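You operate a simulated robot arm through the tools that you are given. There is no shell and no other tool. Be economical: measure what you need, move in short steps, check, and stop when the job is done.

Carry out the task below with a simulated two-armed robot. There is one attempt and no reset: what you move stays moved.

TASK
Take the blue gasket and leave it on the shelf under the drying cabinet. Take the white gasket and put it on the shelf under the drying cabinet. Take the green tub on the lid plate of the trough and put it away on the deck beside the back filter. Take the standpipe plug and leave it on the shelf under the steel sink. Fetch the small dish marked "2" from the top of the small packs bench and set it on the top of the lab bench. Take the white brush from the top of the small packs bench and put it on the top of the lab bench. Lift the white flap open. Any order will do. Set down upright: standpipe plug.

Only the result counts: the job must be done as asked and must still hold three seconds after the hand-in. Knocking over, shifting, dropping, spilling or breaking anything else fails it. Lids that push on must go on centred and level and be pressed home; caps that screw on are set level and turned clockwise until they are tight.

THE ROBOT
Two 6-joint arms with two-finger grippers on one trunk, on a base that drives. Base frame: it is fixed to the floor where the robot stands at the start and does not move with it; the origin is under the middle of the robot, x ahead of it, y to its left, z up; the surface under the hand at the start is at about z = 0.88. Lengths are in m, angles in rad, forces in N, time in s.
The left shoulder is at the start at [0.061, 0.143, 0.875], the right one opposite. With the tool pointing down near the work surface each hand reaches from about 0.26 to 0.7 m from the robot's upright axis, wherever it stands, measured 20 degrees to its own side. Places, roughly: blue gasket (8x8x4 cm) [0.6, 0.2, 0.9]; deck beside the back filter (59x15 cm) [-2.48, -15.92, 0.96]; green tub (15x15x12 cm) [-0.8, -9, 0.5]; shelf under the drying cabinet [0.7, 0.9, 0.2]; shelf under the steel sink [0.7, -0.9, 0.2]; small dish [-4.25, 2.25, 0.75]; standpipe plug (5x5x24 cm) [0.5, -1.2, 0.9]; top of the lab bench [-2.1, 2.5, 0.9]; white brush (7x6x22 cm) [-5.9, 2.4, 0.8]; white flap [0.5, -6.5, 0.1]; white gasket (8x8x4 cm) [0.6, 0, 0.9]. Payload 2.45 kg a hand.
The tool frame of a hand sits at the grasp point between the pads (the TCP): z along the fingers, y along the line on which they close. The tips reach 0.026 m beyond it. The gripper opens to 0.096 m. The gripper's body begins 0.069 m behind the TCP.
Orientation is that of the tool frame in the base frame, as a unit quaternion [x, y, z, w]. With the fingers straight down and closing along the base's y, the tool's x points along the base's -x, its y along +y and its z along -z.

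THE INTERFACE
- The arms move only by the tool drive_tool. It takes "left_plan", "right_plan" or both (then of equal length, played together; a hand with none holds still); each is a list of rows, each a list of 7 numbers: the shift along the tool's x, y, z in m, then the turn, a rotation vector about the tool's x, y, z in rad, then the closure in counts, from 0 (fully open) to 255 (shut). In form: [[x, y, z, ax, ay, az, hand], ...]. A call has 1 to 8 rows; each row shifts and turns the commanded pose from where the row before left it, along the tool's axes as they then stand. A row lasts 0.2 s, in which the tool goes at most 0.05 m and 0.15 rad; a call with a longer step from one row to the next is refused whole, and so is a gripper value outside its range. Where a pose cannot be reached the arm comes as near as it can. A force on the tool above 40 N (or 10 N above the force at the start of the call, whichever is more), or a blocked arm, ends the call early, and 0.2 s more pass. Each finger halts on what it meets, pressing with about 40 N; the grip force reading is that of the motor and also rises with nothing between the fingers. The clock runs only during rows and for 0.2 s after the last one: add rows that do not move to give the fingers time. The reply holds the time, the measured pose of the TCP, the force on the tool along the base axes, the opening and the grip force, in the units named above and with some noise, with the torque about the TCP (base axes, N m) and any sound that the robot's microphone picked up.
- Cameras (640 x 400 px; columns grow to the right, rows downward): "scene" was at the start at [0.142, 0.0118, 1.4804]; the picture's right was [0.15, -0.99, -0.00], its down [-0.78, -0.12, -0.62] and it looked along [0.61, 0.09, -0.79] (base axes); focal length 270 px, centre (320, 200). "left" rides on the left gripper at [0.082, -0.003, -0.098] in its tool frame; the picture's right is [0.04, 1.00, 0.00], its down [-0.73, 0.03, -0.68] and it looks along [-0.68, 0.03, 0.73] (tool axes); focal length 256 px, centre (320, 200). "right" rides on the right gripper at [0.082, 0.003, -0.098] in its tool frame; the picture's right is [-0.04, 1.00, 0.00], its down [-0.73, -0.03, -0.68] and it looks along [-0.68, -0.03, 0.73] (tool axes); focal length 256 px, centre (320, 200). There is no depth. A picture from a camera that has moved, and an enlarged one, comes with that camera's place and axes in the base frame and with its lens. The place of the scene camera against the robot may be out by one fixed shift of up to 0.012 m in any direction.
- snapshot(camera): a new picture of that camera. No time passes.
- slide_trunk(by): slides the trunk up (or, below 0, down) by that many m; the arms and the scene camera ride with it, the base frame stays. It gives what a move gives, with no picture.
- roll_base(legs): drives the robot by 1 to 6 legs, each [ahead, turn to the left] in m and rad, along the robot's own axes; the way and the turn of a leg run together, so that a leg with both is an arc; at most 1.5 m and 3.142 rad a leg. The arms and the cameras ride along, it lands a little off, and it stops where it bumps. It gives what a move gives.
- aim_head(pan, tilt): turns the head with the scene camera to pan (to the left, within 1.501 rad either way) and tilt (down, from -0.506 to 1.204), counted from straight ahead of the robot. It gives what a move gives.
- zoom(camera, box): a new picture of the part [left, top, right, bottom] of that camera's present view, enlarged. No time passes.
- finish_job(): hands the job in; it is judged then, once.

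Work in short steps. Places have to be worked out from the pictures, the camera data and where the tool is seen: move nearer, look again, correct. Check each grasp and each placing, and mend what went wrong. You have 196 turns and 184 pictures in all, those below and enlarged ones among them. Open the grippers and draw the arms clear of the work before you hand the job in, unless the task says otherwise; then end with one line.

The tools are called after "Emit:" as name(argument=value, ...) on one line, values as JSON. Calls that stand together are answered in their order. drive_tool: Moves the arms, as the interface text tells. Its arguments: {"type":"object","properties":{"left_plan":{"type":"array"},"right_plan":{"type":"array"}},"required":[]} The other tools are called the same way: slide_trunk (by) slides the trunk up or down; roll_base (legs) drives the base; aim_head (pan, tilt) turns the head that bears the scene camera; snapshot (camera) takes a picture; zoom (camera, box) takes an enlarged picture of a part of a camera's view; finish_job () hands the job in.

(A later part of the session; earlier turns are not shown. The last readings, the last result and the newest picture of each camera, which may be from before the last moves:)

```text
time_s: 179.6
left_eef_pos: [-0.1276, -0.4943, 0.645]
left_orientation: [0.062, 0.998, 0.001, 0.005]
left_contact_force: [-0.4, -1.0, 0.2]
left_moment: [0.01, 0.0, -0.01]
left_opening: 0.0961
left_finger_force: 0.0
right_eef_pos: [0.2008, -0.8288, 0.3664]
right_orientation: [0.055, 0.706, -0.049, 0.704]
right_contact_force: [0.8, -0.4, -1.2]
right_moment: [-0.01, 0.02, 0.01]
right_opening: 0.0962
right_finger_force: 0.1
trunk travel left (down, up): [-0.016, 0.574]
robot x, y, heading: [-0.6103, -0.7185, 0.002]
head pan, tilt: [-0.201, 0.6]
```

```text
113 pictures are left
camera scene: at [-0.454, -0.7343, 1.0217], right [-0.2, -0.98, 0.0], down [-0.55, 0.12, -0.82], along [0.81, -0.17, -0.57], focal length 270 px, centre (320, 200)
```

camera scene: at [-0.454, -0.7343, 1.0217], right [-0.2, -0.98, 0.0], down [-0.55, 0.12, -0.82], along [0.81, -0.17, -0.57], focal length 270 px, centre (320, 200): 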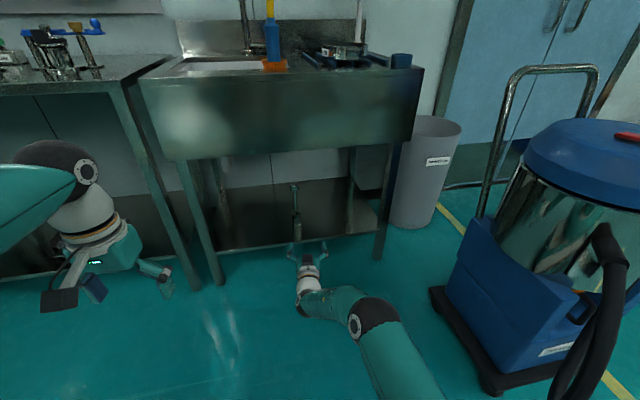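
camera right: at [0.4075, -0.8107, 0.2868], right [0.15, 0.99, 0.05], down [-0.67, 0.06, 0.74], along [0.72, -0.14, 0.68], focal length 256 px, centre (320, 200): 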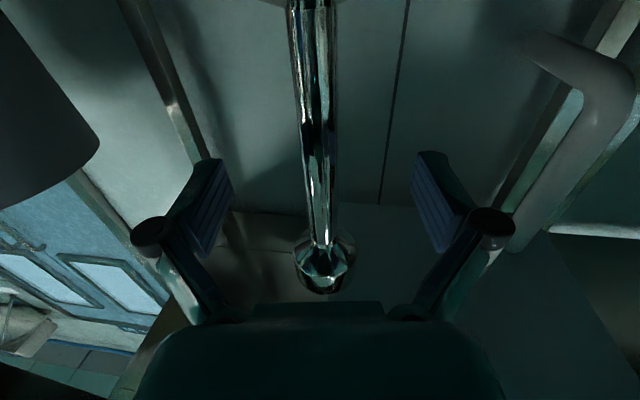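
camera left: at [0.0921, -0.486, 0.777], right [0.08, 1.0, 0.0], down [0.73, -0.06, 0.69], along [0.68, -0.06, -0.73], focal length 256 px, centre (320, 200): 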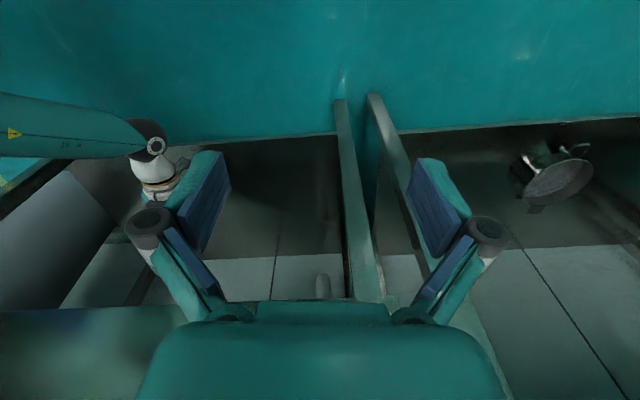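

The plug stands well inside the shelf. Next come the far benches. I raise the trunk and bring the right hand back to pointing down.

Emit:
slide_trunk(by=0.4)

Emit:
slide_trunk(by=0.1)

Emit:
drive_tool(right_plan=[[-0.03, 0, -0.035, 0, 0, 0, 0], [-0.03, 0, -0.035, 0, 0, 0, 0], [-0.03, 0, -0.035, 0, 0, 0, 0], [0, 0, -0.035, 0, 0.1428, 0, 0], [0, 0, 0, 0, 0.1428, 0, 0], [0, 0, 0, 0, 0.1428, 0, 0], [0, 0, 0, 0, 0.1428, 0, 0], [0, 0, 0, 0, 0.1428, 0, 0]])

Emit:
drive_tool(right_plan=[[0, 0, 0, 0, 0.1428, 0, 0], [0, 0, 0, 0, 0.1428, 0, 0], [0, 0, 0, 0, 0.1428, 0, 0], [0, 0, 0, 0, 0.1428, 0, 0], [0, 0, 0, 0, 0.1428, 0, 0], [0, 0, 0, 0, 0.1428, 0, 0]], left_plan=[[0, 0, -0.04, 0, 0, 0, 0], [0, 0, -0.04, 0, 0, 0, 0], [0, 0, 0, 0, 0, 0, 0], [0, 0, 0, 0, 0, 0, 0], [0, 0, 0, 0, 0, 0, 0], [0, 0, 0, 0, 0, 0, 0]])

```text
time_s: 183.4
left_eef_pos: [-0.1267, -0.4935, 1.0448]
left_orientation: [0.063, 0.998, 0.0, 0.004]
left_contact_force: [0.5, 0.0, 0.1]
left_moment: [-0.03, 0.02, -0.03]
left_opening: 0.0961
left_finger_force: 0.1
right_eef_pos: [0.2004, -0.83, 0.7663]
right_orientation: [0.055, 0.706, -0.049, 0.704]
right_contact_force: [-0.2, 0.6, 0.2]
right_moment: [0.01, 0.0, 0.02]
right_opening: 0.0963
right_finger_force: 0.2
trunk travel left (down, up): [-0.416, 0.174]
robot x, y, heading: [-0.6097, -0.7179, -0.003]
head pan, tilt: [-0.201, 0.6]
```

```text
time_s: 184.8
left_eef_pos: [-0.1267, -0.4942, 1.1445]
left_orientation: [0.063, 0.998, 0.0, 0.004]
left_contact_force: [-0.5, 0.1, -0.2]
left_moment: [-0.01, 0.01, -0.02]
left_opening: 0.0958
left_finger_force: 0.1
right_eef_pos: [0.2026, -0.8288, 0.8677]
right_orientation: [0.056, 0.706, -0.05, 0.704]
right_contact_force: [0.3, 0.4, 0.5]
right_moment: [0.02, -0.01, -0.03]
right_opening: 0.0962
right_finger_force: 0.0
trunk travel left (down, up): [-0.516, 0.074]
robot x, y, heading: [-0.6072, -0.722, -0.005]
head pan, tilt: [-0.201, 0.6]
```

```text
time_s: 186.6
left_eef_pos: [-0.1273, -0.4948, 1.1466]
left_orientation: [0.063, 0.998, 0.0, 0.005]
left_contact_force: [0.1, 0.1, -0.2]
left_moment: [-0.03, -0.02, -0.01]
left_opening: 0.096
left_finger_force: 0.1
right_eef_pos: [0.063, -0.8088, 0.9587]
right_orientation: [0.068, 0.908, -0.026, 0.413]
right_contact_force: [0.0, 0.7, -0.2]
right_moment: [-0.02, 0.01, 0.0]
right_opening: 0.0957
right_finger_force: 0.1
trunk travel left (down, up): [-0.516, 0.074]
robot x, y, heading: [-0.6071, -0.7179, -0.004]
head pan, tilt: [-0.201, 0.6]
```

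```text
time_s: 188.0
left_eef_pos: [-0.1275, -0.4949, 1.2269]
left_orientation: [0.063, 0.998, 0.0, 0.005]
left_contact_force: [-0.3, -0.3, 0.4]
left_moment: [0.06, 0.01, -0.05]
left_opening: 0.096
left_finger_force: 0.2
right_eef_pos: [0.0508, -0.8102, 0.9558]
right_orientation: [0.073, 0.997, 0.004, -0.003]
right_contact_force: [-0.9, 0.6, -0.4]
right_moment: [0.02, 0.01, 0.01]
right_opening: 0.0959
right_finger_force: 0.0
right hand out of reach, approached as far as the arm can: row 6
trunk travel left (down, up): [-0.516, 0.074]
robot x, y, heading: [-0.6113, -0.718, -0.001]
head pan, tilt: [-0.201, 0.6]
```

The right hand points down again. I tuck it in and turn left toward the far benches.

Emit:
drive_tool(right_plan=[[0.03, -0.015, -0.034, 0, 0, 0, 0], [0.03, -0.015, -0.034, 0, 0, 0, 0], [0.03, -0.015, -0.034, 0, 0, 0, 0], [0.03, -0.015, -0.034, 0, 0, 0, 0], [0.03, -0.015, -0.034, 0, 0, 0, 0], [0.03, -0.015, -0.034, 0, 0, 0, 0]])

Emit:
roll_base(legs=[[0, 0.52]])

Emit:
roll_base(legs=[[0, 0.52]])

Emit:
roll_base(legs=[[0, 0.52]])

Emit:
roll_base(legs=[[0, 0.52]])

Emit:
aim_head(pan=0.3, tilt=0.4)

Emit:
snapshot(camera="scene")

```text
time_s: 189.4
left_eef_pos: [-0.1279, -0.4954, 1.227]
left_orientation: [0.063, 0.998, 0.0, 0.005]
left_contact_force: [-1.1, -0.4, 0.3]
left_moment: [0.01, -0.03, -0.03]
left_opening: 0.0957
left_finger_force: 0.0
right_eef_pos: [-0.1416, -0.8749, 1.1587]
right_orientation: [0.075, 0.997, 0.005, -0.001]
right_contact_force: [0.3, 0.9, 1.3]
right_moment: [-0.02, -0.05, 0.03]
right_opening: 0.0961
right_finger_force: 0.1
trunk travel left (down, up): [-0.516, 0.074]
robot x, y, heading: [-0.6048, -0.7117, -0.007]
head pan, tilt: [-0.201, 0.6]
```

```text
time_s: 191.4
left_eef_pos: [-0.3022, -0.2871, 1.2258]
left_orientation: [-0.195, 0.981, 0.002, 0.006]
left_contact_force: [-0.5, 0.1, -0.9]
left_moment: [0.01, -0.01, 0.02]
left_opening: 0.0959
left_finger_force: 0.0
right_eef_pos: [-0.1261, -0.624, 1.1583]
right_orientation: [-0.183, 0.983, 0.003, -0.003]
right_contact_force: [0.1, 0.9, 0.0]
right_moment: [-0.04, -0.03, 0.0]
right_opening: 0.0962
right_finger_force: 0.0
trunk travel left (down, up): [-0.516, 0.074]
robot x, y, heading: [-0.6009, -0.7393, 0.52]
head pan, tilt: [-0.201, 0.6]
```

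```text
time_s: 193.5
left_eef_pos: [-0.5666, -0.1963, 1.227]
left_orientation: [-0.443, 0.896, 0.002, 0.004]
left_contact_force: [0.4, -0.1, 0.0]
left_moment: [-0.02, 0.02, 0.02]
left_opening: 0.0961
left_finger_force: 0.0
right_eef_pos: [-0.2457, -0.3995, 1.1593]
right_orientation: [-0.432, 0.902, 0.003, -0.003]
right_contact_force: [0.0, 1.3, -0.4]
right_moment: [-0.04, 0.02, 0.02]
right_opening: 0.0961
right_finger_force: 0.1
trunk travel left (down, up): [-0.516, 0.074]
robot x, y, heading: [-0.5788, -0.7468, 1.041]
head pan, tilt: [-0.201, 0.6]
```

```text
time_s: 195.5
left_eef_pos: [-0.8436, -0.2629, 1.2255]
left_orientation: [-0.66, 0.751, 0.003, 0.002]
left_contact_force: [-0.1, 0.9, 0.0]
left_moment: [-0.02, 0.01, -0.01]
left_opening: 0.096
left_finger_force: 0.1
right_eef_pos: [-0.4637, -0.279, 1.1591]
right_orientation: [-0.651, 0.759, 0.001, -0.004]
right_contact_force: [0.5, -0.9, 0.5]
right_moment: [0.03, 0.0, -0.01]
right_opening: 0.0959
right_finger_force: 0.0
trunk travel left (down, up): [-0.516, 0.074]
robot x, y, heading: [-0.559, -0.7442, 1.555]
head pan, tilt: [-0.201, 0.6]
```

```text
time_s: 197.5
left_eef_pos: [-1.0445, -0.4738, 1.2284]
left_orientation: [0.831, -0.556, -0.005, -0.001]
left_contact_force: [-0.1, 1.3, 0.6]
left_moment: [-0.02, -0.01, 0.0]
left_opening: 0.0957
left_finger_force: 0.0
right_eef_pos: [-0.7086, -0.2983, 1.1599]
right_orientation: [0.825, -0.565, -0.001, 0.004]
right_contact_force: [0.5, 0.4, 0.3]
right_moment: [0.0, -0.05, 0.01]
right_opening: 0.096
right_finger_force: 0.1
trunk travel left (down, up): [-0.516, 0.074]
robot x, y, heading: [-0.5362, -0.7367, 2.087]
head pan, tilt: [-0.201, 0.6]
```

```text
time_s: 198.5
left_eef_pos: [-1.0447, -0.4745, 1.2267]
left_orientation: [0.831, -0.556, -0.005, -0.001]
left_contact_force: [0.5, 0.1, -0.2]
left_moment: [-0.02, -0.03, 0.0]
left_opening: 0.096
left_finger_force: 0.2
right_eef_pos: [-0.7091, -0.2979, 1.162]
right_orientation: [0.825, -0.565, -0.001, 0.004]
right_contact_force: [0.9, -1.0, 0.4]
right_moment: [0.03, 0.0, 0.0]
right_opening: 0.096
right_finger_force: 0.0
trunk travel left (down, up): [-0.516, 0.074]
robot x, y, heading: [-0.5367, -0.7358, 2.087]
head pan, tilt: [0.3, 0.4]
```

```text
112 pictures are left
camera scene: at [-0.6262, -0.6203, 1.5399], right [0.69, 0.73, 0.0], down [0.28, -0.27, -0.92], along [-0.67, 0.63, -0.39], focal length 270 px, centre (320, 200)
```

scene: 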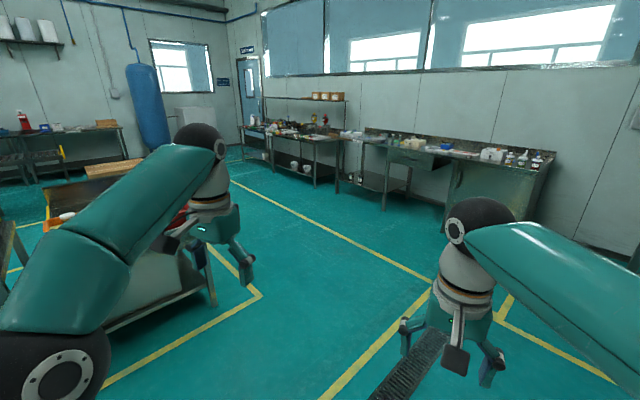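

The path is clear along this heading. I drive 2.2 m, then turn to run along the benches.

Emit:
roll_base(legs=[[1.1, 0]])

Emit:
roll_base(legs=[[1.1, 0]])

Emit:
roll_base(legs=[[0, 0.52]])

Emit:
roll_base(legs=[[0, 0.52]])

Emit:
aim_head(pan=-0.7, tilt=0.4)

Emit:
snapshot(camera="scene")

Emit:
aim_head(pan=0.1, tilt=0.4)

Emit:
snapshot(camera="scene")

```text
time_s: 204.2
left_eef_pos: [-1.574, 0.5006, 1.228]
left_orientation: [0.827, -0.563, -0.004, -0.001]
left_contact_force: [-0.1, 0.3, 0.6]
left_moment: [-0.01, 0.01, 0.0]
left_opening: 0.096
left_finger_force: 0.0
right_eef_pos: [-1.2342, 0.6716, 1.1605]
right_orientation: [0.82, -0.573, -0.001, 0.004]
right_contact_force: [0.0, -1.0, -0.1]
right_moment: [-0.01, -0.02, 0.0]
right_opening: 0.0961
right_finger_force: 0.1
trunk travel left (down, up): [-0.516, 0.074]
robot x, y, heading: [-1.0699, 0.2278, 2.066]
head pan, tilt: [0.3, 0.4]
```

```text
time_s: 209.9
left_eef_pos: [-2.0995, 1.4734, 1.2286]
left_orientation: [0.826, -0.563, -0.004, -0.002]
left_contact_force: [0.5, 0.6, -0.2]
left_moment: [0.01, 0.03, 0.0]
left_opening: 0.0959
left_finger_force: 0.1
right_eef_pos: [-1.7597, 1.6435, 1.1611]
right_orientation: [0.82, -0.573, -0.001, 0.004]
right_contact_force: [0.7, -0.3, -0.4]
right_moment: [-0.04, 0.03, -0.01]
right_opening: 0.0958
right_finger_force: 0.0
trunk travel left (down, up): [-0.516, 0.074]
robot x, y, heading: [-1.5961, 1.2009, 2.068]
head pan, tilt: [0.3, 0.4]
```

```text
time_s: 212.0
left_eef_pos: [-2.1702, 1.1887, 1.2288]
left_orientation: [0.944, -0.331, -0.006, -0.001]
left_contact_force: [-0.3, 0.1, 0.7]
left_moment: [-0.04, -0.01, -0.03]
left_opening: 0.0962
left_finger_force: 0.1
right_eef_pos: [-1.9594, 1.5038, 1.1615]
right_orientation: [0.939, -0.343, 0.0, 0.005]
right_contact_force: [0.2, 0.5, 0.4]
right_moment: [0.0, 0.01, 0.02]
right_opening: 0.0963
right_finger_force: 0.0
trunk travel left (down, up): [-0.516, 0.074]
robot x, y, heading: [-1.5838, 1.2184, 2.586]
head pan, tilt: [0.3, 0.4]
```

```text
time_s: 214.0
left_eef_pos: [-2.0741, 0.8988, 1.2292]
left_orientation: [0.997, -0.075, -0.005, 0.0]
left_contact_force: [0.1, -0.6, -0.4]
left_moment: [-0.01, -0.03, -0.02]
left_opening: 0.0963
left_finger_force: 0.2
right_eef_pos: [-2.052, 1.2766, 1.1621]
right_orientation: [0.996, -0.088, 0.001, 0.004]
right_contact_force: [-0.5, 0.2, 0.3]
right_moment: [-0.03, 0.0, 0.02]
right_opening: 0.0958
right_finger_force: 0.0
trunk travel left (down, up): [-0.516, 0.074]
robot x, y, heading: [-1.5819, 1.2416, 3.105]
head pan, tilt: [0.3, 0.4]
```

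```text
time_s: 215.3
left_eef_pos: [-2.0742, 0.8998, 1.2304]
left_orientation: [0.997, -0.075, -0.006, 0.0]
left_contact_force: [0.0, 1.3, 0.9]
left_moment: [0.01, 0.01, -0.03]
left_opening: 0.096
left_finger_force: 0.0
right_eef_pos: [-2.0511, 1.2781, 1.1623]
right_orientation: [0.996, -0.088, 0.001, 0.005]
right_contact_force: [0.6, -0.3, -0.6]
right_moment: [0.0, -0.02, 0.0]
right_opening: 0.0958
right_finger_force: 0.0
trunk travel left (down, up): [-0.516, 0.074]
robot x, y, heading: [-1.5876, 1.2434, 3.105]
head pan, tilt: [-0.7, 0.4]
```

```text
111 pictures are left
camera scene: at [-1.7074, 1.31, 1.5399], right [0.67, 0.74, 0.0], down [0.29, -0.26, -0.92], along [-0.68, 0.62, -0.39], focal length 270 px, centre (320, 200)
```

scene: 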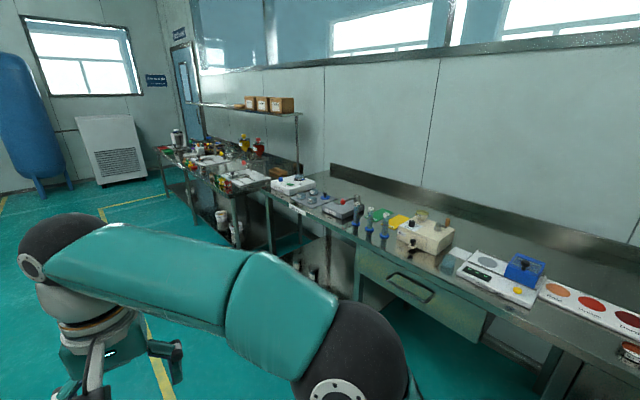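

```text
time_s: 216.4
left_eef_pos: [-2.0753, 0.8986, 1.2295]
left_orientation: [0.997, -0.076, -0.005, 0.0]
left_contact_force: [0.3, -0.5, 0.6]
left_moment: [0.02, -0.02, 0.0]
left_opening: 0.0958
left_finger_force: 0.0
right_eef_pos: [-2.0507, 1.2787, 1.1631]
right_orientation: [0.996, -0.088, 0.002, 0.004]
right_contact_force: [-0.4, -0.3, -0.4]
right_moment: [-0.02, 0.0, 0.02]
right_opening: 0.096
right_finger_force: 0.0
trunk travel left (down, up): [-0.516, 0.074]
robot x, y, heading: [-1.5886, 1.2458, 3.102]
head pan, tilt: [0.099, 0.4]
```

```text
110 pictures are left
camera scene: at [-1.7313, 1.2418, 1.5399], right [-0.06, 1.0, 0.0], down [0.39, 0.02, -0.92], along [-0.92, -0.06, -0.39], focal length 270 px, centre (320, 200)
```

scene: 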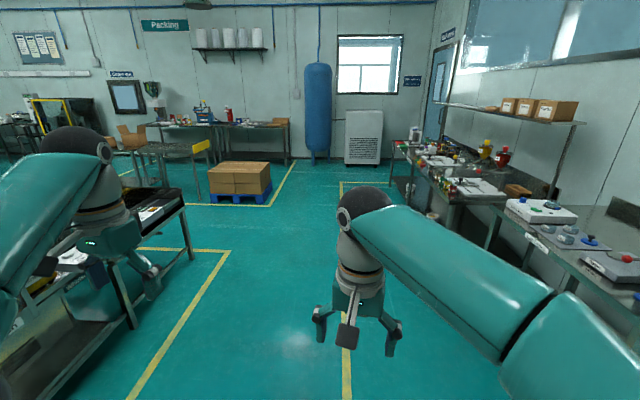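

The corridor is clear. I drive 2.6 m along the benches to come abreast of the small dish near x = -4.25.

Emit:
roll_base(legs=[[1.3, 0.03]])

Emit:
roll_base(legs=[[1.3, 0]])

Emit:
aim_head(pan=-1.2, tilt=0.5)

Emit:
snapshot(camera="scene")

Emit:
aim_head(pan=-0.5, tilt=0.5)

Emit:
snapshot(camera="scene")

```text
time_s: 223.1
left_eef_pos: [-3.3719, 0.9186, 1.2298]
left_orientation: [0.998, -0.063, -0.005, 0.001]
left_contact_force: [-0.4, -0.1, 0.2]
left_moment: [-0.02, 0.0, -0.02]
left_opening: 0.0962
left_finger_force: 0.0
right_eef_pos: [-3.357, 1.2985, 1.1612]
right_orientation: [0.997, -0.075, 0.001, 0.004]
right_contact_force: [-0.1, -0.1, -0.7]
right_moment: [-0.02, 0.0, -0.02]
right_opening: 0.0961
right_finger_force: 0.1
trunk travel left (down, up): [-0.516, 0.074]
robot x, y, heading: [-2.8921, 1.2766, 3.125]
head pan, tilt: [0.099, 0.4]
```

```text
time_s: 229.7
left_eef_pos: [-4.6598, 0.9369, 1.2304]
left_orientation: [0.998, -0.064, -0.005, 0.0]
left_contact_force: [-0.3, 0.0, 0.4]
left_moment: [0.01, -0.02, 0.0]
left_opening: 0.0963
left_finger_force: 0.1
right_eef_pos: [-4.6462, 1.3155, 1.1633]
right_orientation: [0.997, -0.076, 0.001, 0.004]
right_contact_force: [-0.5, -0.3, -0.1]
right_moment: [-0.02, -0.01, 0.02]
right_opening: 0.0958
right_finger_force: 0.0
trunk travel left (down, up): [-0.516, 0.074]
robot x, y, heading: [-4.1728, 1.2947, 3.128]
head pan, tilt: [0.099, 0.4]
```

```text
time_s: 231.1
left_eef_pos: [-4.6603, 0.9375, 1.2304]
left_orientation: [0.998, -0.064, -0.005, 0.001]
left_contact_force: [-0.2, 0.4, 1.2]
left_moment: [0.01, -0.02, -0.03]
left_opening: 0.0956
left_finger_force: 0.1
right_eef_pos: [-4.6458, 1.3156, 1.1628]
right_orientation: [0.997, -0.075, 0.002, 0.004]
right_contact_force: [-0.8, 0.2, 0.6]
right_moment: [0.01, 0.0, 0.02]
right_opening: 0.0957
right_finger_force: 0.0
trunk travel left (down, up): [-0.516, 0.074]
robot x, y, heading: [-4.1784, 1.2951, 3.129]
head pan, tilt: [-1.201, 0.499]
```

```text
109 pictures are left
camera scene: at [-4.2647, 1.3806, 1.5308], right [0.94, 0.35, 0.0], down [0.17, -0.45, -0.88], along [-0.31, 0.82, -0.48], focal length 270 px, centre (320, 200)
```

scene: 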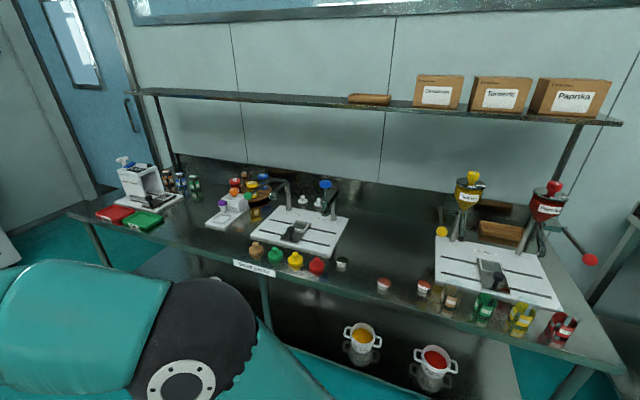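

```text
time_s: 232.2
left_eef_pos: [-4.6605, 0.9369, 1.2306]
left_orientation: [0.998, -0.064, -0.005, 0.001]
left_contact_force: [-0.2, -0.4, 0.7]
left_moment: [-0.01, -0.03, 0.01]
left_opening: 0.0962
left_finger_force: 0.1
right_eef_pos: [-4.6447, 1.3148, 1.1633]
right_orientation: [0.997, -0.076, 0.001, 0.004]
right_contact_force: [-0.7, -0.5, 0.2]
right_moment: [0.02, -0.02, -0.01]
right_opening: 0.096
right_finger_force: 0.0
trunk travel left (down, up): [-0.516, 0.074]
robot x, y, heading: [-4.1787, 1.2929, 3.128]
head pan, tilt: [-0.499, 0.499]
```

```text
108 pictures are left
camera scene: at [-4.3121, 1.3401, 1.5308], right [0.49, 0.87, 0.0], down [0.42, -0.24, -0.88], along [-0.76, 0.43, -0.48], focal length 270 px, centre (320, 200)
```

scene: 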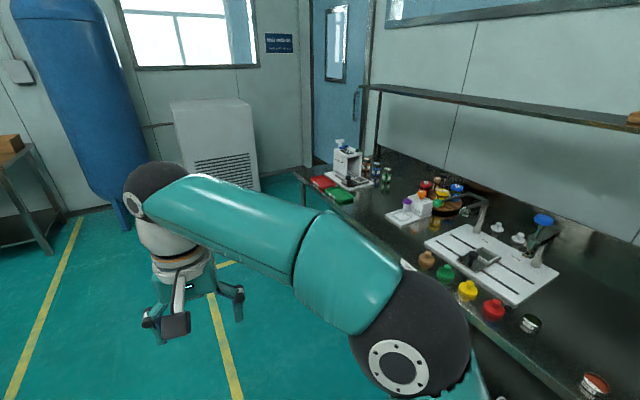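

The small dishes stand on the front strip of the packs bench. I turn the head back and enlarge them to find the one marked "2".

Emit:
aim_head(pan=-1.4, tilt=0.6)

Emit:
snapshot(camera="scene")

Emit:
zoom(camera="scene", box=[190, 180, 350, 280])

Emit:
zoom(camera="scene", box=[330, 200, 530, 325])

```text
time_s: 233.4
left_eef_pos: [-4.6604, 0.9359, 1.2303]
left_orientation: [0.998, -0.064, -0.006, 0.001]
left_contact_force: [-0.3, 0.3, -0.2]
left_moment: [0.02, -0.03, -0.02]
left_opening: 0.0963
left_finger_force: 0.0
right_eef_pos: [-4.6461, 1.3161, 1.1645]
right_orientation: [0.997, -0.075, 0.002, 0.005]
right_contact_force: [0.4, -0.1, -0.3]
right_moment: [0.02, -0.01, -0.03]
right_opening: 0.096
right_finger_force: 0.1
trunk travel left (down, up): [-0.516, 0.074]
robot x, y, heading: [-4.1805, 1.2956, 3.124]
head pan, tilt: [-1.4, 0.6]
```

```text
107 pictures are left
camera scene: at [-4.2468, 1.3826, 1.5217], right [0.99, 0.16, 0.0], down [0.09, -0.56, -0.83], along [-0.13, 0.81, -0.56], focal length 270 px, centre (320, 200)
```

scene: 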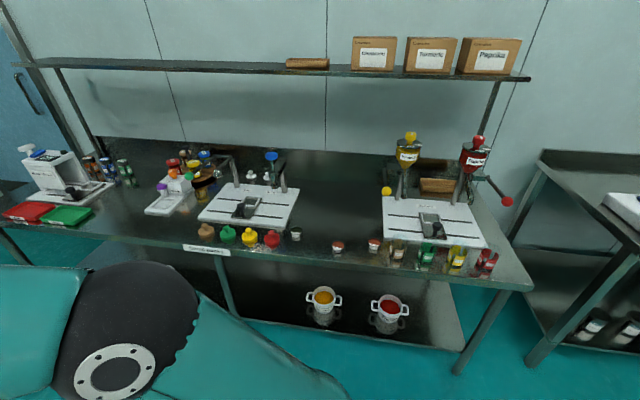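

```text
4.00 times, centred on (270, 230) of scene
camera zoom: at [-4.2468, 1.3826, 1.5217], right [0.99, 0.16, 0.0], down [0.09, -0.56, -0.83], along [-0.13, 0.81, -0.56], focal length 1080 px, centre (520, 80)
```

zoom: 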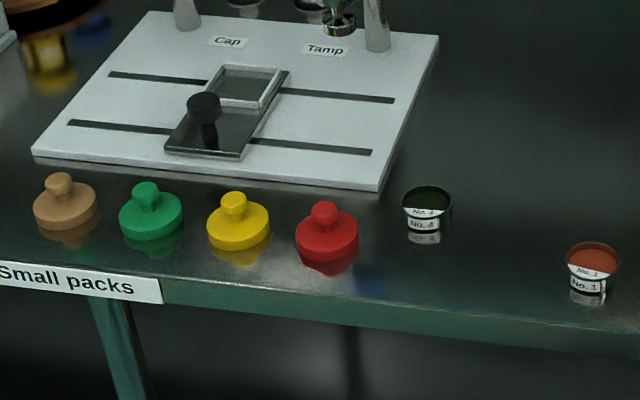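

```text
3.20 times, centred on (430, 262) of scene
camera zoom: at [-4.2468, 1.3826, 1.5217], right [0.99, 0.16, 0.0], down [0.09, -0.56, -0.83], along [-0.13, 0.81, -0.56], focal length 864 px, centre (-32, 0)
```

zoom: 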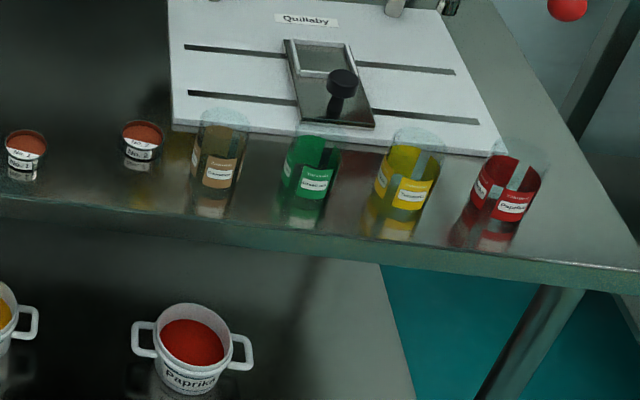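

The leftmost dish reads No. 4 and the next reads No. 1. I enlarge the third.

Emit:
zoom(camera="scene", box=[325, 232, 405, 272])

Emit:
zoom(camera="scene", box=[360, 232, 390, 262])

```text
8.00 times, centred on (365, 252) of scene
camera zoom: at [-4.2468, 1.3826, 1.5217], right [0.99, 0.16, 0.0], down [0.09, -0.56, -0.83], along [-0.13, 0.81, -0.56], focal length 2160 px, centre (-40, -216)
```

zoom: 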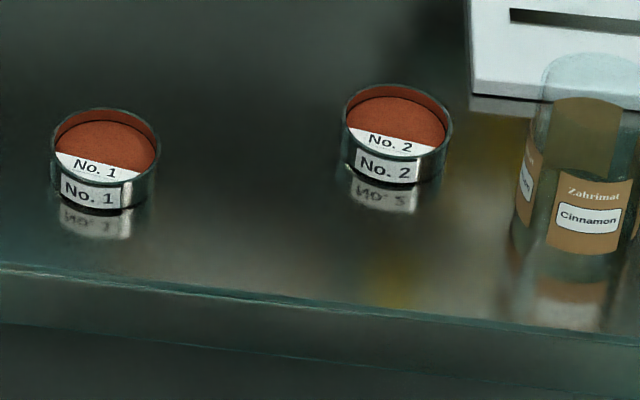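

```text
13.33 times, centred on (375, 247) of scene
camera zoom: at [-4.2468, 1.3826, 1.5217], right [0.99, 0.16, 0.0], down [0.09, -0.56, -0.83], along [-0.13, 0.81, -0.56], focal length 3600 px, centre (-413, -427)
```

zoom: 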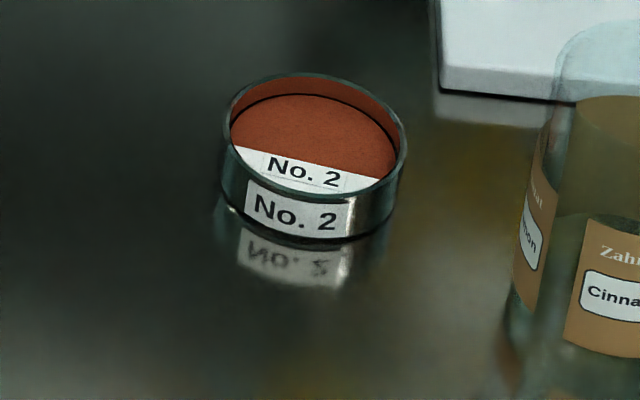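

The third dish is No. 2, at about (-4.152, 2.215), 5.5 cm across and filled with powder, so it must stay level. A bottle stands 4 cm to its right, so I will close front-to-back. I turn to face the bench.

Emit:
roll_base(legs=[[0, -0.52]])

Emit:
roll_base(legs=[[0, -0.52]])

Emit:
roll_base(legs=[[0, -0.51]])

Emit:
aim_head(pan=0, tilt=0.7)

Emit:
snapshot(camera="scene")

```text
time_s: 235.4
left_eef_pos: [-4.7725, 1.2258, 1.2303]
left_orientation: [0.948, -0.319, -0.006, -0.001]
left_contact_force: [0.4, 0.7, -0.6]
left_moment: [-0.01, -0.01, -0.03]
left_opening: 0.0959
left_finger_force: 0.0
right_eef_pos: [-4.5699, 1.5454, 1.1628]
right_orientation: [0.943, -0.332, 0.001, 0.005]
right_contact_force: [0.3, 0.3, 0.9]
right_moment: [0.0, -0.02, -0.02]
right_opening: 0.0956
right_finger_force: 0.0
trunk travel left (down, up): [-0.516, 0.074]
robot x, y, heading: [-4.1888, 1.273, 2.601]
head pan, tilt: [-1.4, 0.6]
```

```text
time_s: 237.5
left_eef_pos: [-4.7194, 1.5263, 1.2303]
left_orientation: [0.832, -0.555, -0.005, -0.002]
left_contact_force: [0.4, -0.6, 0.4]
left_moment: [-0.04, -0.01, 0.02]
left_opening: 0.096
left_finger_force: 0.0
right_eef_pos: [-4.3828, 1.7033, 1.1649]
right_orientation: [0.825, -0.565, 0.0, 0.005]
right_contact_force: [0.8, 1.1, 0.2]
right_moment: [-0.06, -0.01, 0.03]
right_opening: 0.096
right_finger_force: 0.0
trunk travel left (down, up): [-0.516, 0.074]
robot x, y, heading: [-4.2118, 1.2613, 2.078]
head pan, tilt: [-1.4, 0.6]
```

```text
time_s: 239.5
left_eef_pos: [-4.5287, 1.7393, 1.2319]
left_orientation: [-0.666, 0.746, 0.004, 0.003]
left_contact_force: [0.3, -0.2, -0.4]
left_moment: [-0.02, 0.02, -0.01]
left_opening: 0.0959
left_finger_force: 0.2
right_eef_pos: [-4.1494, 1.733, 1.1651]
right_orientation: [-0.658, 0.753, 0.002, -0.005]
right_contact_force: [-0.7, 0.4, 0.2]
right_moment: [0.01, 0.02, -0.01]
right_opening: 0.096
right_finger_force: 0.2
trunk travel left (down, up): [-0.516, 0.074]
robot x, y, heading: [-4.2305, 1.2661, 1.574]
head pan, tilt: [-1.4, 0.6]
```

```text
time_s: 241.0
left_eef_pos: [-4.529, 1.74, 1.2319]
left_orientation: [-0.667, 0.745, 0.004, 0.003]
left_contact_force: [0.9, 0.4, -0.1]
left_moment: [0.01, 0.01, -0.02]
left_opening: 0.0959
left_finger_force: 0.1
right_eef_pos: [-4.1499, 1.7325, 1.1646]
right_orientation: [-0.658, 0.753, 0.002, -0.004]
right_contact_force: [-0.6, 0.3, 0.5]
right_moment: [-0.02, -0.01, 0.0]
right_opening: 0.0963
right_finger_force: 0.0
trunk travel left (down, up): [-0.516, 0.074]
robot x, y, heading: [-4.2337, 1.269, 1.582]
head pan, tilt: [0.0, 0.7]
```

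```text
102 pictures are left
camera scene: at [-4.226, 1.411, 1.5131], right [1.0, 0.01, 0.0], down [0.0, -0.64, -0.76], along [0.0, 0.76, -0.64], focal length 270 px, centre (320, 200)
```

scene: 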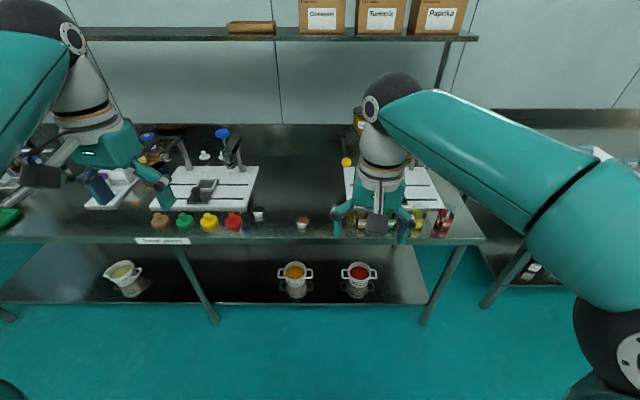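

The right hand is already in line with the dish in x. I turn that hand a quarter turn so it closes front-to-back with the camera on the left, and drive closer.

Emit:
drive_tool(right_plan=[[0, 0, 0, 0, 0, 0.1428, 0], [0, 0, 0, 0, 0, 0.1428, 0], [0, 0, 0, 0, 0, 0.1428, 0], [0, 0, 0, 0, 0, 0.1428, 0], [0, 0, 0, 0, 0, 0.1428, 0], [0, 0, 0, 0, 0, 0.1428, 0], [0, 0, 0, 0, 0, 0.1428, 0], [0, 0, 0, 0, 0, 0.1428, 0]])

Emit:
drive_tool(right_plan=[[0, 0, 0, 0, 0, 0.1428, 0], [0, 0, 0, 0, 0, 0.1428, 0], [0, 0, 0, 0, 0, 0.1428, 0], [0, 0, 0, 0, 0, 0, 0]])

Emit:
roll_base(legs=[[0.33, 0]])

Emit:
snapshot(camera="right")

Emit:
snapshot(camera="scene")

```text
time_s: 242.8
left_eef_pos: [-4.5291, 1.7396, 1.2312]
left_orientation: [-0.667, 0.745, 0.005, 0.004]
left_contact_force: [-0.6, -0.8, -0.4]
left_moment: [0.01, 0.0, 0.01]
left_opening: 0.096
left_finger_force: 0.0
right_eef_pos: [-4.1499, 1.7307, 1.1638]
right_orientation: [-0.144, 0.99, -0.001, -0.004]
right_contact_force: [0.5, -0.5, 0.4]
right_moment: [-0.02, 0.02, -0.02]
right_opening: 0.096
right_finger_force: 0.1
trunk travel left (down, up): [-0.516, 0.074]
robot x, y, heading: [-4.2328, 1.2654, 1.579]
head pan, tilt: [0.0, 0.7]
```

```text
time_s: 243.8
left_eef_pos: [-4.53, 1.7403, 1.2315]
left_orientation: [-0.667, 0.745, 0.004, 0.003]
left_contact_force: [0.2, 0.2, 0.8]
left_moment: [0.0, 0.01, -0.02]
left_opening: 0.0961
left_finger_force: 0.1
right_eef_pos: [-4.1493, 1.7314, 1.1653]
right_orientation: [0.068, 0.998, -0.001, -0.005]
right_contact_force: [-0.1, 0.2, -0.1]
right_moment: [-0.03, -0.01, 0.01]
right_opening: 0.0961
right_finger_force: 0.1
trunk travel left (down, up): [-0.516, 0.074]
robot x, y, heading: [-4.2319, 1.265, 1.576]
head pan, tilt: [0.0, 0.7]
```

```text
time_s: 246.0
left_eef_pos: [-4.5301, 2.0692, 1.2307]
left_orientation: [-0.666, 0.746, 0.004, 0.004]
left_contact_force: [0.3, -0.2, -0.5]
left_moment: [-0.07, -0.02, 0.0]
left_opening: 0.0959
left_finger_force: 0.0
right_eef_pos: [-4.1512, 2.061, 1.1639]
right_orientation: [0.068, 0.998, -0.002, -0.005]
right_contact_force: [-0.2, 0.1, -0.3]
right_moment: [-0.05, -0.02, 0.02]
right_opening: 0.0959
right_finger_force: 0.0
trunk travel left (down, up): [-0.516, 0.074]
robot x, y, heading: [-4.2324, 1.5911, 1.58]
head pan, tilt: [0.0, 0.7]
```

```text
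101 pictures are left
camera right: at [-4.2309, 2.0746, 1.2638], right [0.17, 0.98, 0.0], down [0.73, -0.13, 0.67], along [0.66, -0.12, -0.74], focal length 256 px, centre (320, 200)
```

right: 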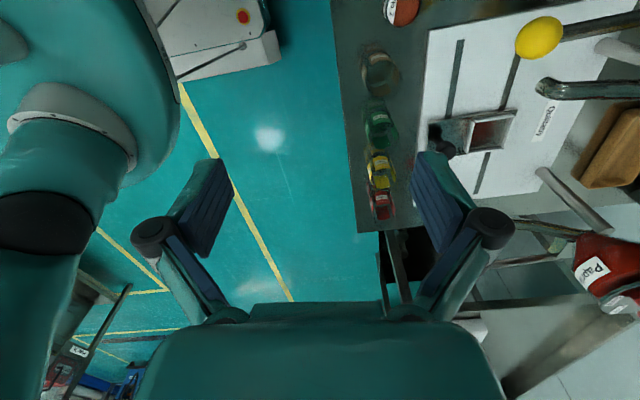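

```text
100 pictures are left
camera scene: at [-4.228, 1.7407, 1.5129], right [1.0, 0.01, 0.0], down [0.0, -0.65, -0.76], along [0.0, 0.76, -0.65], focal length 270 px, centre (320, 200)
```

scene: 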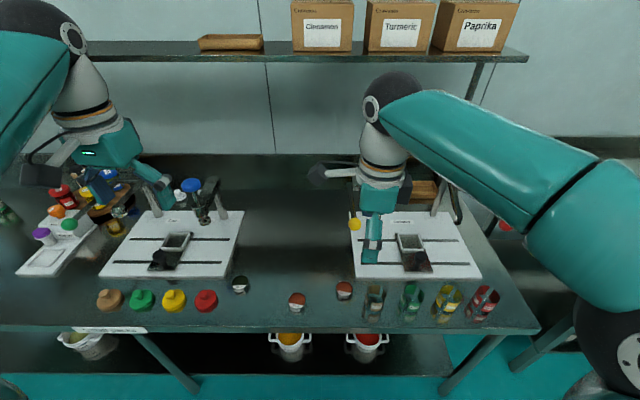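

Both views put the dish at (-4.156, 2.195) with its rim near z 0.76. I move the right hand above it, to z≈0.90.

Emit:
drive_tool(right_plan=[[0.004, 0.022, 0.043, 0, 0, 0, 0], [0.004, 0.022, 0.043, 0, 0, 0, 0], [0.004, 0.022, 0.043, 0, 0, 0, 0], [0.004, 0.022, 0.043, 0, 0, 0, 0], [0.004, 0.022, 0.043, 0, 0, 0, 0], [0.003, 0.022, 0.043, 0, 0, 0, 0], [0, 0, 0, 0, 0, 0, 0]])

Emit:
snapshot(camera="right")

Emit:
zoom(camera="scene", box=[270, 200, 430, 330])

```text
time_s: 247.6
left_eef_pos: [-4.5322, 2.0676, 1.2332]
left_orientation: [-0.666, 0.746, 0.005, 0.004]
left_contact_force: [0.1, -0.1, 1.4]
left_moment: [0.01, -0.01, 0.01]
left_opening: 0.0959
left_finger_force: 0.0
right_eef_pos: [-4.1599, 2.1928, 0.907]
right_orientation: [0.068, 0.998, -0.001, -0.004]
right_contact_force: [-0.5, 0.2, 0.3]
right_moment: [0.03, 0.02, 0.01]
right_opening: 0.0958
right_finger_force: 0.1
trunk travel left (down, up): [-0.516, 0.074]
robot x, y, heading: [-4.2324, 1.5935, 1.57]
head pan, tilt: [0.0, 0.7]
```

```text
99 pictures are left
camera right: at [-4.2397, 2.2059, 1.007], right [0.17, 0.98, 0.0], down [0.73, -0.13, 0.67], along [0.66, -0.12, -0.74], focal length 256 px, centre (320, 200)
```

right: 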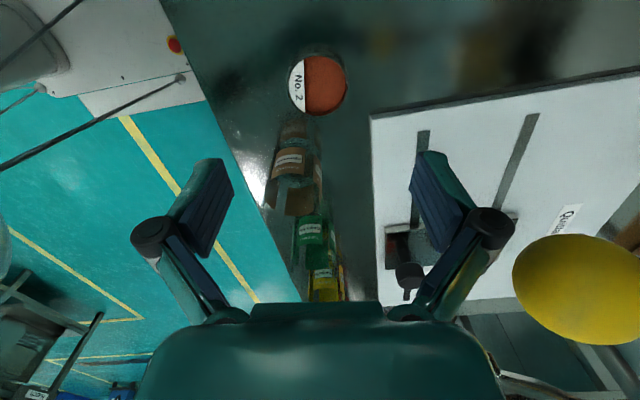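

```text
3.08 times, centred on (350, 265) of scene
camera zoom: at [-4.228, 1.7384, 1.5132], right [1.0, 0.01, 0.0], down [0.0, -0.64, -0.77], along [0.0, 0.77, -0.64], focal length 831 px, centre (228, 0)
```

zoom: 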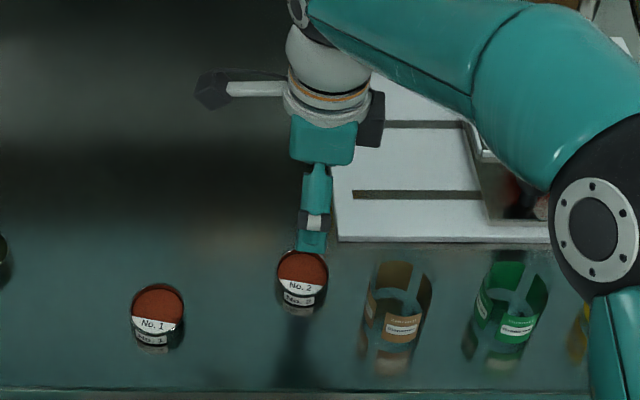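

The hand is centred over dish No. 2, and the rear finger will pass about 1.7 cm left of the white tray. I descend to just above the bench.

Emit:
drive_tool(right_plan=[[0.001, -0.004, 0.035, 0, 0, 0, 0], [0, 0, 0.035, 0, 0, 0, 0], [0, 0, 0.035, 0, 0, 0, 0], [0, 0, 0.025, 0, 0, 0, 0], [0, 0, 0, 0, 0, 0, 0]])

Emit:
snapshot(camera="right")

Emit:
zoom(camera="scene", box=[270, 200, 430, 330])

```text
time_s: 248.8
left_eef_pos: [-4.5299, 2.0683, 1.2324]
left_orientation: [-0.667, 0.745, 0.004, 0.004]
left_contact_force: [0.2, 1.1, 0.2]
left_moment: [0.01, 0.01, -0.04]
left_opening: 0.0959
left_finger_force: 0.1
right_eef_pos: [-4.1604, 2.1894, 0.7758]
right_orientation: [0.068, 0.998, -0.001, -0.004]
right_contact_force: [0.5, 0.2, 0.9]
right_moment: [0.0, -0.02, 0.02]
right_opening: 0.0961
right_finger_force: 0.1
trunk travel left (down, up): [-0.516, 0.074]
robot x, y, heading: [-4.2371, 1.5919, 1.574]
head pan, tilt: [0.0, 0.7]
```

```text
97 pictures are left
camera right: at [-4.2406, 2.2023, 0.8759], right [0.17, 0.98, 0.0], down [0.73, -0.13, 0.67], along [0.66, -0.12, -0.74], focal length 256 px, centre (320, 200)
```

right: 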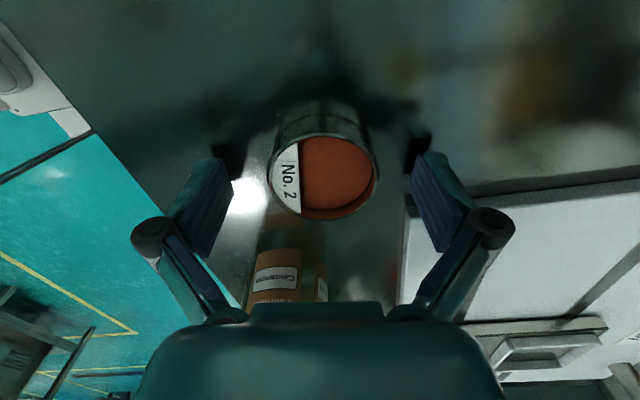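

```text
3.08 times, centred on (350, 265) of scene
camera zoom: at [-4.2281, 1.7393, 1.5131], right [1.0, 0.01, 0.0], down [0.0, -0.64, -0.76], along [0.0, 0.76, -0.64], focal length 831 px, centre (228, 0)
```

zoom: 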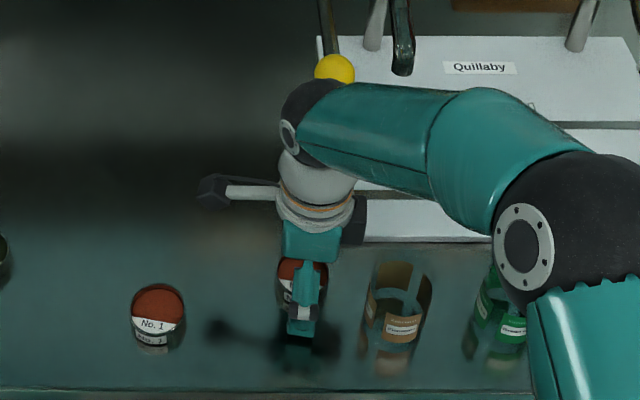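

The dish is centred between the fingers. I lower 7 mm more and close.

Emit:
drive_tool(right_plan=[[0, 0, 0.007, 0, 0, 0, 0], [0, 0, 0, 0, 0, 0, 60], [0, 0, 0, 0, 0, 0, 110], [0, 0, 0, 0, 0, 0, 150], [0, 0, 0, 0, 0, 0, 150], [0, 0, 0, 0, 0, 0, 150]])

Emit:
snapshot(camera="right")

```text
time_s: 249.6
left_eef_pos: [-4.5317, 2.0594, 1.2364]
left_orientation: [-0.667, 0.745, 0.008, 0.005]
left_contact_force: [-0.1, -1.0, -0.5]
left_moment: [-0.01, 0.0, -0.06]
left_opening: 0.0959
left_finger_force: 0.0
right_eef_pos: [-4.1622, 2.1852, 0.7833]
right_orientation: [0.069, 0.998, 0.002, -0.003]
right_contact_force: [0.8, -21.3, 54.0]
right_moment: [-2.17, -0.39, -0.28]
right_opening: 0.0537
right_finger_force: 34.4
trunk travel left (down, up): [-0.516, 0.074]
robot x, y, heading: [-4.2366, 1.5904, 1.574]
head pan, tilt: [0.0, 0.7]
stopped in row 3 (right hand): the force on the tool passed its limit at 47 N (the readings are from after the stop); the commanded pose is now the measured one
```

```text
95 pictures are left
camera right: at [-4.2421, 2.1983, 0.8834], right [0.18, 0.98, 0.0], down [0.73, -0.13, 0.67], along [0.66, -0.12, -0.74], focal length 256 px, centre (320, 200)
```

right: 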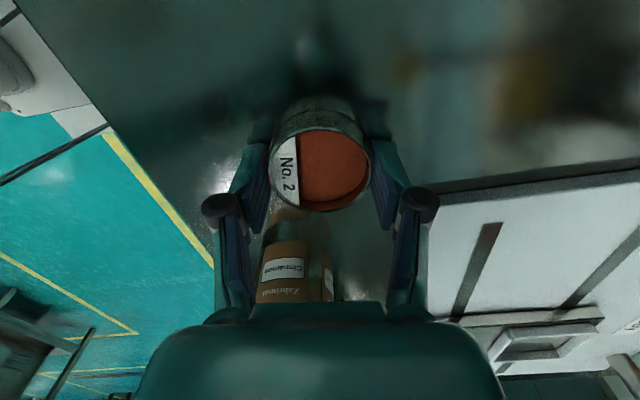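

The fingertips pressed on the bench as they closed, but they are now at the dish's width (0.054). I ease up a few millimetres while holding the grip.

Emit:
drive_tool(right_plan=[[0, 0, -0.003, 0, 0, 0, 150], [0, 0, 0, 0, 0, 0, 150], [0, 0, 0, 0, 0, 0, 150]])

Emit:
snapshot(camera="right")

```text
time_s: 250.4
left_eef_pos: [-4.5319, 2.062, 1.2356]
left_orientation: [-0.667, 0.745, 0.006, 0.006]
left_contact_force: [0.0, 0.9, -0.5]
left_moment: [-0.03, 0.0, 0.03]
left_opening: 0.0962
left_finger_force: 0.1
right_eef_pos: [-4.1618, 2.1844, 0.7842]
right_orientation: [0.069, 0.998, 0.003, -0.005]
right_contact_force: [-7.7, -19.3, 57.5]
right_moment: [-2.04, 0.05, -0.28]
right_opening: 0.0531
right_finger_force: 40.0
trunk travel left (down, up): [-0.516, 0.074]
robot x, y, heading: [-4.2353, 1.593, 1.575]
head pan, tilt: [0.0, 0.7]
```

```text
94 pictures are left
camera right: at [-4.242, 2.1986, 0.8834], right [0.18, 0.98, 0.0], down [0.73, -0.13, 0.67], along [0.66, -0.12, -0.74], focal length 256 px, centre (320, 200)
```

right: 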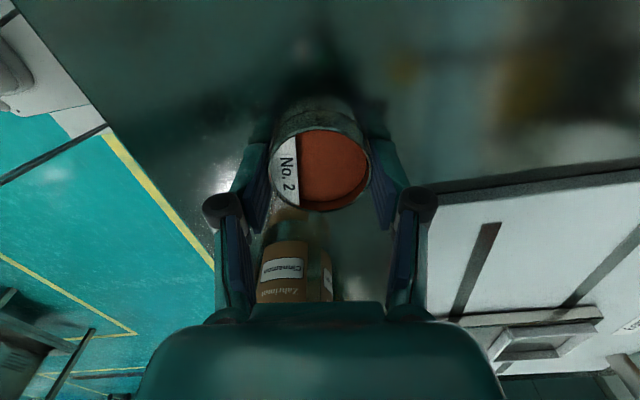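

It is gripped at 40 N but still pressing down. I lift gently in small steps.

Emit:
drive_tool(right_plan=[[0, 0, -0.006, 0, 0, 0, 150], [0, 0, -0.006, 0, 0, 0, 150], [0, 0, -0.008, 0, 0, 0, 150], [0, 0, 0, 0, 0, 0, 150]])

Emit:
snapshot(camera="right")

```text
time_s: 251.4
left_eef_pos: [-4.5297, 2.0689, 1.2318]
left_orientation: [-0.667, 0.745, 0.004, 0.002]
left_contact_force: [-0.4, 0.5, 1.0]
left_moment: [0.0, -0.02, 0.01]
left_opening: 0.096
left_finger_force: 0.1
right_eef_pos: [-4.1612, 2.1904, 0.7955]
right_orientation: [0.069, 0.998, -0.001, -0.004]
right_contact_force: [-0.2, 0.4, -0.4]
right_moment: [-0.01, 0.01, -0.01]
right_opening: 0.0525
right_finger_force: 39.4
trunk travel left (down, up): [-0.516, 0.074]
robot x, y, heading: [-4.2335, 1.588, 1.574]
head pan, tilt: [0.0, 0.7]
```

```text
93 pictures are left
camera right: at [-4.2408, 2.2038, 0.8951], right [0.18, 0.98, 0.0], down [0.73, -0.13, 0.67], along [0.66, -0.12, -0.74], focal length 256 px, centre (320, 200)
```

right: 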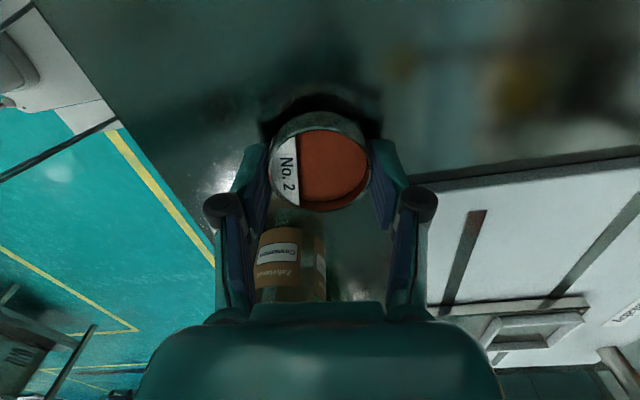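

The dish has come up level in the fingers. I raise it smoothly.

Emit:
drive_tool(right_plan=[[0, 0, -0.015, 0, 0, 0, 150], [0, 0, -0.025, 0, 0, 0, 150], [0, 0, -0.03, 0, 0, 0, 150], [0, 0, -0.03, 0, 0, 0, 150], [0, 0, -0.03, 0, 0, 0, 150], [0, 0, -0.03, 0, 0, 0, 150], [0, 0, -0.02, 0, 0, 0, 150], [0, 0, 0, 0, 0, 0, 150]])

Emit:
snapshot(camera="right")

Emit:
aim_head(pan=1.0, tilt=0.5)

Emit:
snapshot(camera="scene")

```text
time_s: 253.2
left_eef_pos: [-4.5307, 2.0681, 1.2329]
left_orientation: [-0.666, 0.746, 0.004, 0.003]
left_contact_force: [0.6, -0.8, 0.2]
left_moment: [0.0, -0.03, -0.02]
left_opening: 0.0961
left_finger_force: 0.1
right_eef_pos: [-4.1607, 2.1909, 0.9759]
right_orientation: [0.068, 0.998, -0.001, -0.004]
right_contact_force: [0.0, -0.1, -0.5]
right_moment: [0.03, -0.06, 0.02]
right_opening: 0.0524
right_finger_force: 40.2
trunk travel left (down, up): [-0.516, 0.074]
robot x, y, heading: [-4.234, 1.5891, 1.579]
head pan, tilt: [0.0, 0.7]
```

```text
92 pictures are left
camera right: at [-4.24, 2.2042, 1.0761], right [0.18, 0.98, 0.0], down [0.73, -0.13, 0.67], along [0.66, -0.12, -0.74], focal length 256 px, centre (320, 200)
```

right: 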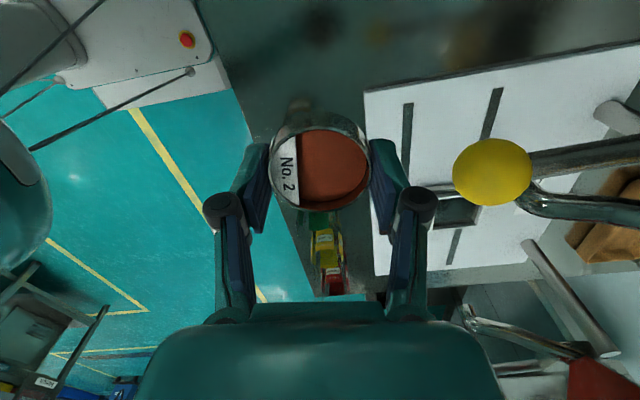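

```text
time_s: 254.4
left_eef_pos: [-4.5309, 2.0686, 1.233]
left_orientation: [-0.666, 0.746, 0.005, 0.003]
left_contact_force: [-0.1, 0.4, -0.8]
left_moment: [0.01, -0.02, 0.0]
left_opening: 0.096
left_finger_force: 0.0
right_eef_pos: [-4.1603, 2.1909, 0.9756]
right_orientation: [0.068, 0.998, -0.001, -0.003]
right_contact_force: [0.3, 0.7, -0.4]
right_moment: [0.0, 0.03, 0.02]
right_opening: 0.0525
right_finger_force: 40.2
trunk travel left (down, up): [-0.516, 0.074]
robot x, y, heading: [-4.2378, 1.594, 1.576]
head pan, tilt: [1.0, 0.499]
```

```text
91 pictures are left
camera scene: at [-4.3044, 1.7034, 1.5308], right [0.54, 0.84, 0.0], down [0.4, -0.26, -0.88], along [-0.74, 0.47, -0.48], focal length 270 px, centre (320, 200)
```

scene: 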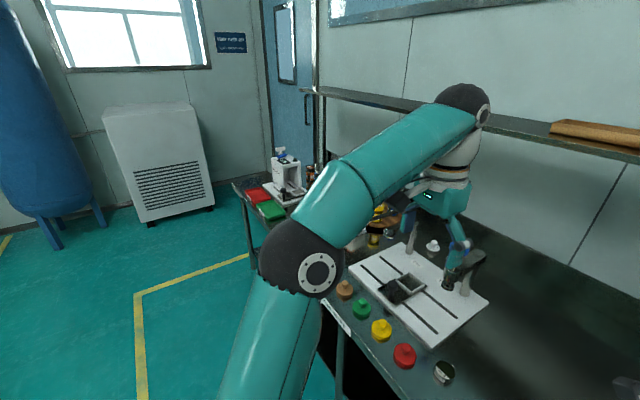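

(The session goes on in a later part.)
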